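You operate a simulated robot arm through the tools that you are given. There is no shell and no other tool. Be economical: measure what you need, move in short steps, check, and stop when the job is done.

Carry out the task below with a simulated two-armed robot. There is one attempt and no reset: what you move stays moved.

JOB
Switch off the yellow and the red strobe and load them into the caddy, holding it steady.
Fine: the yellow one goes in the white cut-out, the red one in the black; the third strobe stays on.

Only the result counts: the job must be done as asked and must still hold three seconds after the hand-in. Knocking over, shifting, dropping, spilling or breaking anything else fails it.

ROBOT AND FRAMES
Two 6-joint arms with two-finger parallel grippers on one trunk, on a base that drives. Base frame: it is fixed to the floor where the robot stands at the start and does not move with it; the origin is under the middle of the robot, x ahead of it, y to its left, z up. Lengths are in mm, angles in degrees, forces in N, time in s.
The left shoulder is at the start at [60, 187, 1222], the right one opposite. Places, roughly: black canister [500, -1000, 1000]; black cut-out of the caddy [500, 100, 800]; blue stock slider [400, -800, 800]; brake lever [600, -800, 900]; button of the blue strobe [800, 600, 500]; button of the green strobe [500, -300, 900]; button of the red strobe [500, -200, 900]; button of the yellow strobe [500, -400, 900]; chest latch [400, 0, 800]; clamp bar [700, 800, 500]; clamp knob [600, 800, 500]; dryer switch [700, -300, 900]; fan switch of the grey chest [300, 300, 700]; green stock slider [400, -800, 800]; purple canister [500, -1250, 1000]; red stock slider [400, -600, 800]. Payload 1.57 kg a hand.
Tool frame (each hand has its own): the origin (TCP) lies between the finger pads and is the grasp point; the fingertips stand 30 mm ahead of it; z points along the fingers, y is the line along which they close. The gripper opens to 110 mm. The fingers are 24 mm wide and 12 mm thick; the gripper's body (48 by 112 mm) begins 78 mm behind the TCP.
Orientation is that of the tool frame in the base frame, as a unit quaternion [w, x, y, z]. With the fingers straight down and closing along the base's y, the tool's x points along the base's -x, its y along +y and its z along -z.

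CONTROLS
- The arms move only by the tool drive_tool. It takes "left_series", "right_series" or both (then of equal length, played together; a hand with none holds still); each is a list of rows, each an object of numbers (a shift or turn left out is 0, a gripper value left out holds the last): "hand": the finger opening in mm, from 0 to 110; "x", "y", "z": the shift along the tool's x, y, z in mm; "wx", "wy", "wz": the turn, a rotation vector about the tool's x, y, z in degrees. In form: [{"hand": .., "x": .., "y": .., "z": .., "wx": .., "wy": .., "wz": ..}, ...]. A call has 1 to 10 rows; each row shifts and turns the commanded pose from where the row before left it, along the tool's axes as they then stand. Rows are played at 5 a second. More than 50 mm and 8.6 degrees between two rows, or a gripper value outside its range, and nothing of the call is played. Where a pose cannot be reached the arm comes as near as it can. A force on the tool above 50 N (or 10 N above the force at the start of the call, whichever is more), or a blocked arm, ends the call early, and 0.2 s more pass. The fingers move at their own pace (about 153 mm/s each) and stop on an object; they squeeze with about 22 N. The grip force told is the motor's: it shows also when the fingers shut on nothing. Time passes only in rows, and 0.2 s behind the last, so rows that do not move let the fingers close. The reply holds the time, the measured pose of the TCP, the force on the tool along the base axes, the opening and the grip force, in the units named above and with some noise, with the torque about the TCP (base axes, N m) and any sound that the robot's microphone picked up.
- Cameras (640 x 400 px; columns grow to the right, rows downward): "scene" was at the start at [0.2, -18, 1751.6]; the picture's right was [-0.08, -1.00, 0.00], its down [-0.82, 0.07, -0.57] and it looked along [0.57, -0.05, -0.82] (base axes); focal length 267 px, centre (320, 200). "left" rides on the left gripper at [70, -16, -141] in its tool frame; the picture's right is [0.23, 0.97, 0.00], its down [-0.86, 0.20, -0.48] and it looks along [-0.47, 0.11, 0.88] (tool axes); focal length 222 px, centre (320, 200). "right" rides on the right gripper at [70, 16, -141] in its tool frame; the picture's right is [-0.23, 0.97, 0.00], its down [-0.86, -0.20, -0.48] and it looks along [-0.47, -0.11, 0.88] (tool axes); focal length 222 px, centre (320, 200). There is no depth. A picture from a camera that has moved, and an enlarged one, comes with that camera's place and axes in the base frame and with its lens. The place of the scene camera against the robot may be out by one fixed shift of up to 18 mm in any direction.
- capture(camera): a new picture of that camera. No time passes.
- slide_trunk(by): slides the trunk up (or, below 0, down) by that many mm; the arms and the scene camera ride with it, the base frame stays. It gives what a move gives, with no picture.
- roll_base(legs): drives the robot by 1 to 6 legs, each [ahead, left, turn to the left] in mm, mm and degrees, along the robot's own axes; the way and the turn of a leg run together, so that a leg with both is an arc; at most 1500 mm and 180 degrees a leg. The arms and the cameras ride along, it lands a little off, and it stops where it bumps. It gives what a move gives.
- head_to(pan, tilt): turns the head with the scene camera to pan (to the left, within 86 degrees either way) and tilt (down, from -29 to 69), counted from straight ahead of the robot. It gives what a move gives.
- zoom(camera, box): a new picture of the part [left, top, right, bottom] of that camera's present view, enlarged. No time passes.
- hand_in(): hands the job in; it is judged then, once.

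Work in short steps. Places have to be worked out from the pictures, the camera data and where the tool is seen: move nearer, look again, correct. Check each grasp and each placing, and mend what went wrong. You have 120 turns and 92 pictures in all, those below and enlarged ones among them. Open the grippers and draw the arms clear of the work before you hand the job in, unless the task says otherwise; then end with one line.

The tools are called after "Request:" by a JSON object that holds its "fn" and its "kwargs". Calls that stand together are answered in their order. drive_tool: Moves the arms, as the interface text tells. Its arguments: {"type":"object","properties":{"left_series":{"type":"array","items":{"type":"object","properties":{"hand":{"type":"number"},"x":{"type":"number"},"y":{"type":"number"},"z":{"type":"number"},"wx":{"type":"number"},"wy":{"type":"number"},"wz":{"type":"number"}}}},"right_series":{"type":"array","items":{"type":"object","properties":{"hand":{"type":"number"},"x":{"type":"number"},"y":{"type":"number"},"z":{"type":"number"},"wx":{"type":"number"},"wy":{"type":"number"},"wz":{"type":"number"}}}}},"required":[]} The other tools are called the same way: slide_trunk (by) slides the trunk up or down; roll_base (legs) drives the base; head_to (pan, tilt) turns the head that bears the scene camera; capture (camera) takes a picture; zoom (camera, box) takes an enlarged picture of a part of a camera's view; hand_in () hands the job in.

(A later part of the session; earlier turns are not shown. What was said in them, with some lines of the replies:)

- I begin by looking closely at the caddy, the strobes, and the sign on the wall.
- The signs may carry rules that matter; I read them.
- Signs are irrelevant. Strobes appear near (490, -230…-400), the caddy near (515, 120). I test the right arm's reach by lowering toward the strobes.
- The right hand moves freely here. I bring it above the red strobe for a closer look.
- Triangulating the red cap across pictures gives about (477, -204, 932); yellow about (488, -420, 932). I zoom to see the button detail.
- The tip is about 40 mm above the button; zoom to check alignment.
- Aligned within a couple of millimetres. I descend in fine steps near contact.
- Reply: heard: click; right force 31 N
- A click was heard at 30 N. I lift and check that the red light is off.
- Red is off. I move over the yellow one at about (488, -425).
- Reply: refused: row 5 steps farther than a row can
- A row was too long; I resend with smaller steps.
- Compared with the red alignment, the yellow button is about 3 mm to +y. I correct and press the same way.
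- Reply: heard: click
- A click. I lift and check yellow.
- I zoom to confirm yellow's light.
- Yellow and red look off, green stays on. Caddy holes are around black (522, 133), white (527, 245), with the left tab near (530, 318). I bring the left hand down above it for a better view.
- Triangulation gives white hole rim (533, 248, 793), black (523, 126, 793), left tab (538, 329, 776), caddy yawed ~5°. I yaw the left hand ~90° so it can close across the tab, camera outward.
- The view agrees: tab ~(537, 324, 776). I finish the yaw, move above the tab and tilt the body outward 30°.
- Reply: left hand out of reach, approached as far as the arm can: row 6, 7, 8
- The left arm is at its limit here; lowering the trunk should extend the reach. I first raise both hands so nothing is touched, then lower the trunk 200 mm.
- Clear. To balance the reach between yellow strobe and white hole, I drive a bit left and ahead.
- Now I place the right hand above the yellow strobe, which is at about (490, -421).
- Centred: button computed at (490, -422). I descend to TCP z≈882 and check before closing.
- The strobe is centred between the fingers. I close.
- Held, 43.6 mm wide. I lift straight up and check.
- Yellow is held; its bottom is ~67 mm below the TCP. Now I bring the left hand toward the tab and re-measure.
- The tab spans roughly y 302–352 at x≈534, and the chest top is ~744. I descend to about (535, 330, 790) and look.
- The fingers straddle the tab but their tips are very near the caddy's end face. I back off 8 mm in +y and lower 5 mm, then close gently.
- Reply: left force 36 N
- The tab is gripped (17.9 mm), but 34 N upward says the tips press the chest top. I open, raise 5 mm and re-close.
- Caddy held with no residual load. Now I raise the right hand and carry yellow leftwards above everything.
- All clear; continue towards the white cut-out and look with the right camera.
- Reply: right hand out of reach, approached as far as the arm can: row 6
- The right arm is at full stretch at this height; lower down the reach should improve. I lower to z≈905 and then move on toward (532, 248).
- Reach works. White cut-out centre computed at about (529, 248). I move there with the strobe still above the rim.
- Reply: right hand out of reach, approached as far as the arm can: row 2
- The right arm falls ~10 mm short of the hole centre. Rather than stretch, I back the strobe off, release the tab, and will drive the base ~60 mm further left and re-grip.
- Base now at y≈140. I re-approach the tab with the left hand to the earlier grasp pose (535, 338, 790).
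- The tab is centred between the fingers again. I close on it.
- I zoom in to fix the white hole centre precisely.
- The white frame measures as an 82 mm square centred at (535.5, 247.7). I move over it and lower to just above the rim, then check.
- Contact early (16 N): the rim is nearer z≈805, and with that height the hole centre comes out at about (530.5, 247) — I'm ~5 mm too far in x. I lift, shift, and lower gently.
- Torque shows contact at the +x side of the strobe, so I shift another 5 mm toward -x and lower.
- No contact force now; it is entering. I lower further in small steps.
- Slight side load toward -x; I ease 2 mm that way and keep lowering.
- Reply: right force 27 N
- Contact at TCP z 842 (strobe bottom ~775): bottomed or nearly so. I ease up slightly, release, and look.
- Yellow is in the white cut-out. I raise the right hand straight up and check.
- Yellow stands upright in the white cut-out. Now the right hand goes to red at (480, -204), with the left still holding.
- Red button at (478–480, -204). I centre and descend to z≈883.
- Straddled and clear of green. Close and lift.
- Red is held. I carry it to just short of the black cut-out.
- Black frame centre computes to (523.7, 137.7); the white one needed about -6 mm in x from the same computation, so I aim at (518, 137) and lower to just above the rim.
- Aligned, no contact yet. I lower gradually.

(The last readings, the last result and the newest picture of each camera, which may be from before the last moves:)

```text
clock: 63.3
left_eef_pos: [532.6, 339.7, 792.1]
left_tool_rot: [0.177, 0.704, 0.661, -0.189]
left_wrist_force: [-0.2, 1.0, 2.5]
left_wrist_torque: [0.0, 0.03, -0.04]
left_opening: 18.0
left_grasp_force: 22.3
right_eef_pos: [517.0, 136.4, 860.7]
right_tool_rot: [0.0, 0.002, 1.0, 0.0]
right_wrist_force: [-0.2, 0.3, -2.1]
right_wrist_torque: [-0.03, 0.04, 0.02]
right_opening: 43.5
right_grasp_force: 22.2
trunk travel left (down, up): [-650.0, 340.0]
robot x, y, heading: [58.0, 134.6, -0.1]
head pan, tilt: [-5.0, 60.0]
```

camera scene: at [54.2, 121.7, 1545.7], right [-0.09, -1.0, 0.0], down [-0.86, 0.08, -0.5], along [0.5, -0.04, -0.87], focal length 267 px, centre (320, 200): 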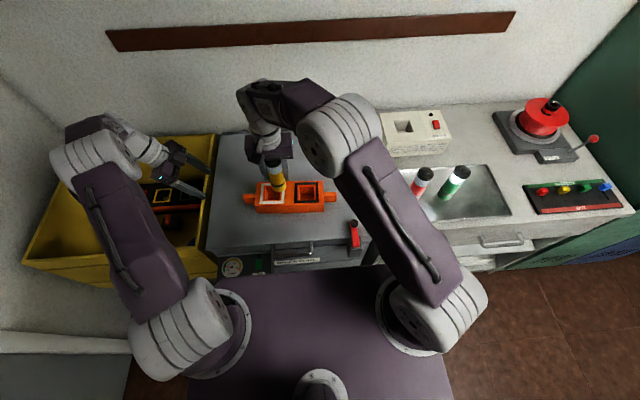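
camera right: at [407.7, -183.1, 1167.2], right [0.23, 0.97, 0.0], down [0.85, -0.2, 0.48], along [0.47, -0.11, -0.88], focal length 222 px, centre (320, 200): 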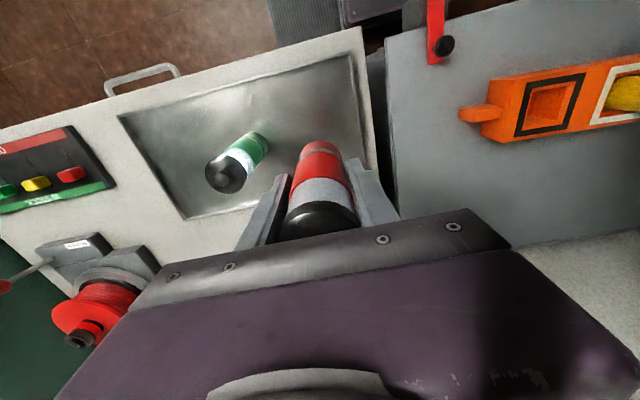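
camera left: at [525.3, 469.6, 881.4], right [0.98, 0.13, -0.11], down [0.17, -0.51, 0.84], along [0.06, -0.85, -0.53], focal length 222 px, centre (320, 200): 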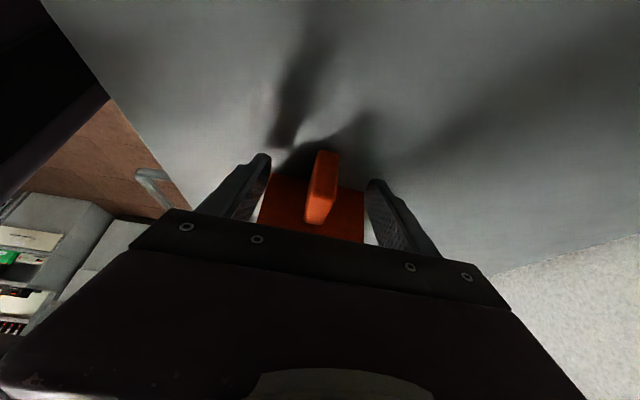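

No force: the strobe is in the hole. Continue to the bottom.

Request:
{"fn": "drive_tool", "kwargs": {"right_series": [{"z": 4}, {"z": 4}, {"z": 4}, {"z": 3}, {"z": 3}, {}]}}

Request:
{"fn": "zoom", "kwargs": {"camera": "right", "box": [200, 70, 424, 210]}}

```text
clock: 64.7
left_eef_pos: [533.2, 338.8, 791.9]
left_tool_rot: [0.177, 0.705, 0.661, -0.188]
left_wrist_force: [-0.2, 1.5, 2.4]
left_wrist_torque: [-0.01, 0.0, 0.01]
left_opening: 17.8
left_grasp_force: 22.3
right_eef_pos: [517.4, 136.4, 842.0]
right_tool_rot: [0.0, 0.001, 1.0, -0.001]
right_wrist_force: [-0.1, -0.2, -2.4]
right_wrist_torque: [0.02, 0.02, -0.01]
right_opening: 43.6
right_grasp_force: 21.8
trunk travel left (down, up): [-650.0, 340.0]
robot x, y, heading: [60.6, 139.2, 0.1]
head pan, tilt: [-5.0, 60.0]
```

```text
2.86 times, centred on (312, 140) of right
camera zoom: at [448.8, 152.6, 983.1], right [0.23, 0.97, 0.0], down [0.85, -0.2, 0.48], along [0.47, -0.11, -0.88], focal length 635 px, centre (343, 371)
```

zoom: 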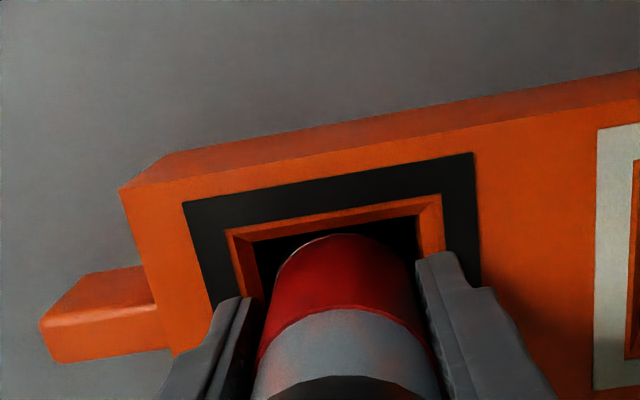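

Still free; a few more millimetres until contact.

Request:
{"fn": "drive_tool", "kwargs": {"right_series": [{"z": 2}, {"z": 2}, {"z": 2}, {}]}}

```text
clock: 65.5
left_eef_pos: [531.2, 337.8, 793.0]
left_tool_rot: [0.178, 0.705, 0.661, -0.187]
left_wrist_force: [-1.2, 2.5, 9.3]
left_wrist_torque: [0.18, 0.32, 0.24]
left_opening: 17.8
left_grasp_force: 21.6
right_eef_pos: [518.8, 136.5, 841.2]
right_tool_rot: [0.003, 0.0, 1.0, 0.001]
right_wrist_force: [-4.8, -1.2, 14.8]
right_wrist_torque: [-0.21, 0.27, -0.07]
right_opening: 43.5
right_grasp_force: 22.2
trunk travel left (down, up): [-650.0, 340.0]
robot x, y, heading: [57.4, 138.8, -0.1]
head pan, tilt: [-5.0, 60.0]
stopped in row 3 (right hand): the force on the tool passed its limit (the readings are from after the stop); the commanded pose is now the measured one
```

Bottomed out. I release and rise.

Request:
{"fn": "drive_tool", "kwargs": {"right_series": [{"z": -1}, {"hand": 54}, {"hand": 62}, {}, {"z": -20}, {"hand": 80, "z": -40}, {"z": -45}, {"z": -45}, {}]}}

Request:
{"fn": "capture", "kwargs": {"camera": "right"}}

```text
clock: 67.5
left_eef_pos: [533.1, 340.2, 791.5]
left_tool_rot: [0.176, 0.705, 0.661, -0.187]
left_wrist_force: [-6.2, 1.7, 9.7]
left_wrist_torque: [0.52, 0.18, -0.01]
left_opening: 17.7
left_grasp_force: 21.9
right_eef_pos: [518.3, 135.8, 993.2]
right_tool_rot: [0.003, 0.0, 1.0, 0.001]
right_wrist_force: [0.3, -0.6, -0.2]
right_wrist_torque: [0.01, -0.01, -0.03]
right_opening: 80.0
right_grasp_force: 0.0
trunk travel left (down, up): [-650.0, 340.0]
robot x, y, heading: [58.8, 142.2, -0.1]
head pan, tilt: [-5.0, 60.0]
```

```text
23 pictures are left
camera right: at [448.3, 151.7, 1132.6], right [0.23, 0.97, 0.0], down [0.85, -0.2, 0.48], along [0.47, -0.11, -0.88], focal length 222 px, centre (320, 200)
```

right: 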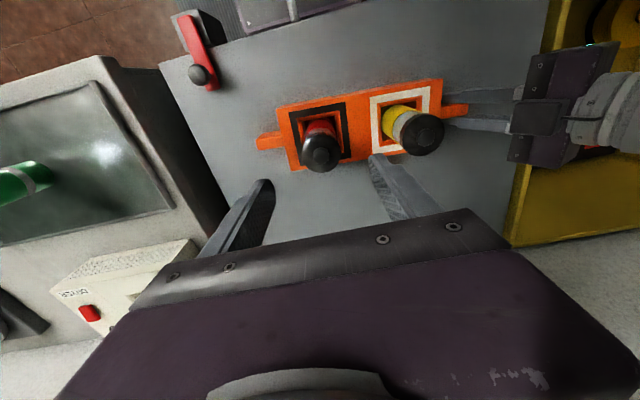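

Both strobes sit in their cut-outs. I release the tab, draw the left hand back along its axis, and move the right hand up and away.

Request:
{"fn": "drive_tool", "kwargs": {"left_series": [{"hand": 40}, {"hand": 80}, {}, {"z": -30}, {"z": -40}, {"z": -40}, {"z": -40}], "right_series": [{}, {}, {"z": -30}, {"z": -30, "y": -30}, {"z": -30, "y": -35}, {"y": -45}, {"y": -45}]}}

Request:
{"fn": "capture", "kwargs": {"camera": "scene"}}

Request:
{"fn": "zoom", "kwargs": {"camera": "scene", "box": [210, 130, 370, 230]}}

Request:
{"fn": "zoom", "kwargs": {"camera": "scene", "box": [380, 130, 540, 230]}}

```text
clock: 69.1
left_eef_pos: [539.4, 415.0, 922.2]
left_tool_rot: [0.176, 0.704, 0.662, -0.187]
left_wrist_force: [0.5, -0.1, 0.4]
left_wrist_torque: [0.03, -0.01, 0.0]
left_opening: 79.9
left_grasp_force: 0.1
right_eef_pos: [516.9, -19.7, 1078.9]
right_tool_rot: [0.002, 0.001, 1.0, 0.001]
right_wrist_force: [0.4, 0.1, -0.2]
right_wrist_torque: [0.02, -0.03, 0.0]
right_opening: 79.7
right_grasp_force: 0.0
trunk travel left (down, up): [-650.0, 340.0]
robot x, y, heading: [54.9, 141.6, -0.3]
head pan, tilt: [-5.0, 60.0]
```

```text
22 pictures are left
camera scene: at [53.2, 120.3, 1545.7], right [-0.09, -1.0, 0.0], down [-0.86, 0.08, -0.5], along [0.5, -0.04, -0.87], focal length 267 px, centre (320, 200)
```

scene: 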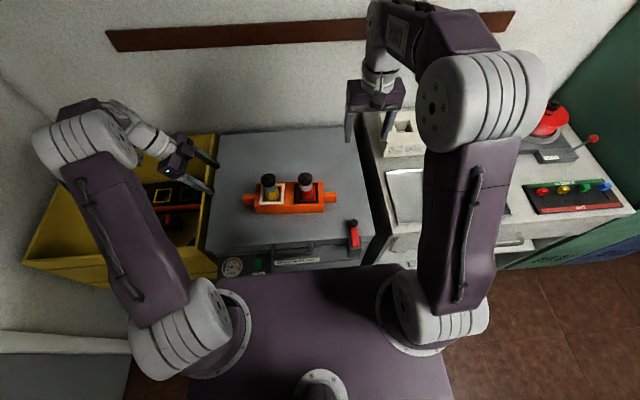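

```text
4.00 times, centred on (290, 180) of scene
camera zoom: at [53.2, 120.3, 1545.7], right [-0.09, -1.0, 0.0], down [-0.86, 0.08, -0.5], along [0.5, -0.04, -0.87], focal length 1066 px, centre (440, 280)
```

zoom: 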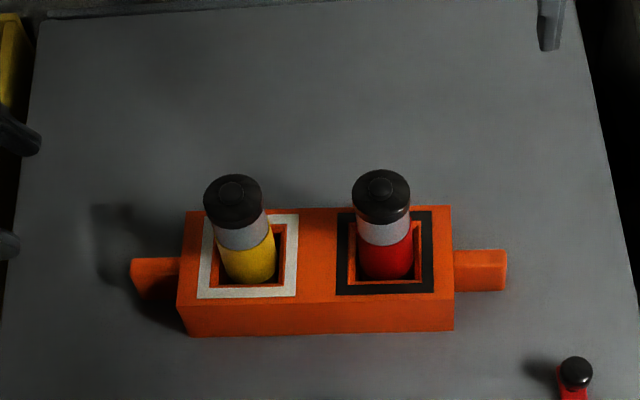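

```text
4.00 times, centred on (460, 180) of scene
camera zoom: at [53.2, 120.3, 1545.7], right [-0.09, -1.0, 0.0], down [-0.86, 0.08, -0.5], along [0.5, -0.04, -0.87], focal length 1066 px, centre (-240, 280)
```

zoom: 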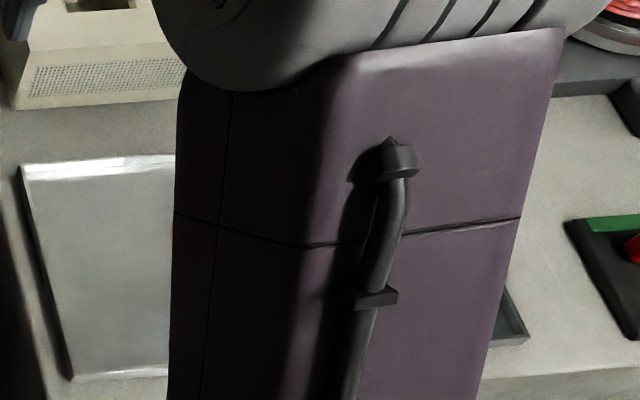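

Both are seated and dark. I raise the right hand further clear and check that green still stands lit.

Request:
{"fn": "drive_tool", "kwargs": {"right_series": [{"z": -45}, {"y": -45, "x": 15}, {"y": -45, "x": 15}, {"y": -45, "x": 15}, {}]}}

Request:
{"fn": "capture", "kwargs": {"camera": "right"}}

```text
clock: 70.3
left_eef_pos: [540.9, 414.1, 919.9]
left_tool_rot: [0.176, 0.704, 0.662, -0.188]
left_wrist_force: [0.7, 0.4, 0.4]
left_wrist_torque: [0.0, 0.02, -0.02]
left_opening: 79.9
left_grasp_force: 0.1
right_eef_pos: [473.8, -151.7, 1127.4]
right_tool_rot: [0.002, 0.001, 1.0, -0.001]
right_wrist_force: [-0.8, 0.4, -1.2]
right_wrist_torque: [0.01, 0.03, 0.02]
right_opening: 79.9
right_grasp_force: 0.1
trunk travel left (down, up): [-650.0, 340.0]
robot x, y, heading: [63.6, 137.7, -0.1]
head pan, tilt: [-5.0, 60.0]
```

```text
19 pictures are left
camera right: at [403.5, -134.5, 1267.3], right [0.23, 0.97, 0.0], down [0.85, -0.2, 0.48], along [0.47, -0.11, -0.88], focal length 222 px, centre (320, 200)
```

right: 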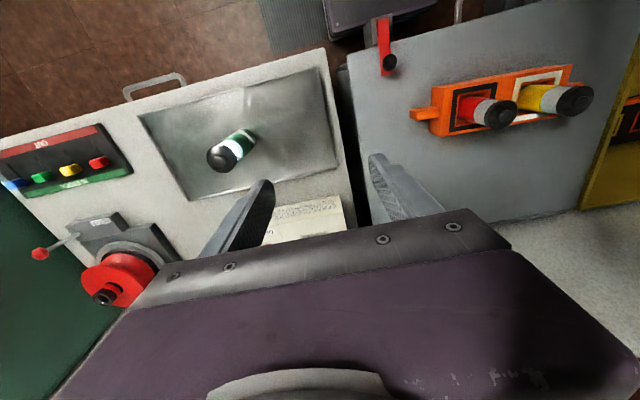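

Green stands lit in the tray, yellow and red are dark and in place, and both arms are clear with the grippers open. I hand in.

Request:
{"fn": "hand_in", "kwargs": {}}

```text
The job is handed in.
```

The yellow and red strobes are switched off and loaded in the caddy: yellow in the white cut-out, red in the black. The left hand held the caddy during both insertions, the green strobe is still on in its tray, and the job is handed in.
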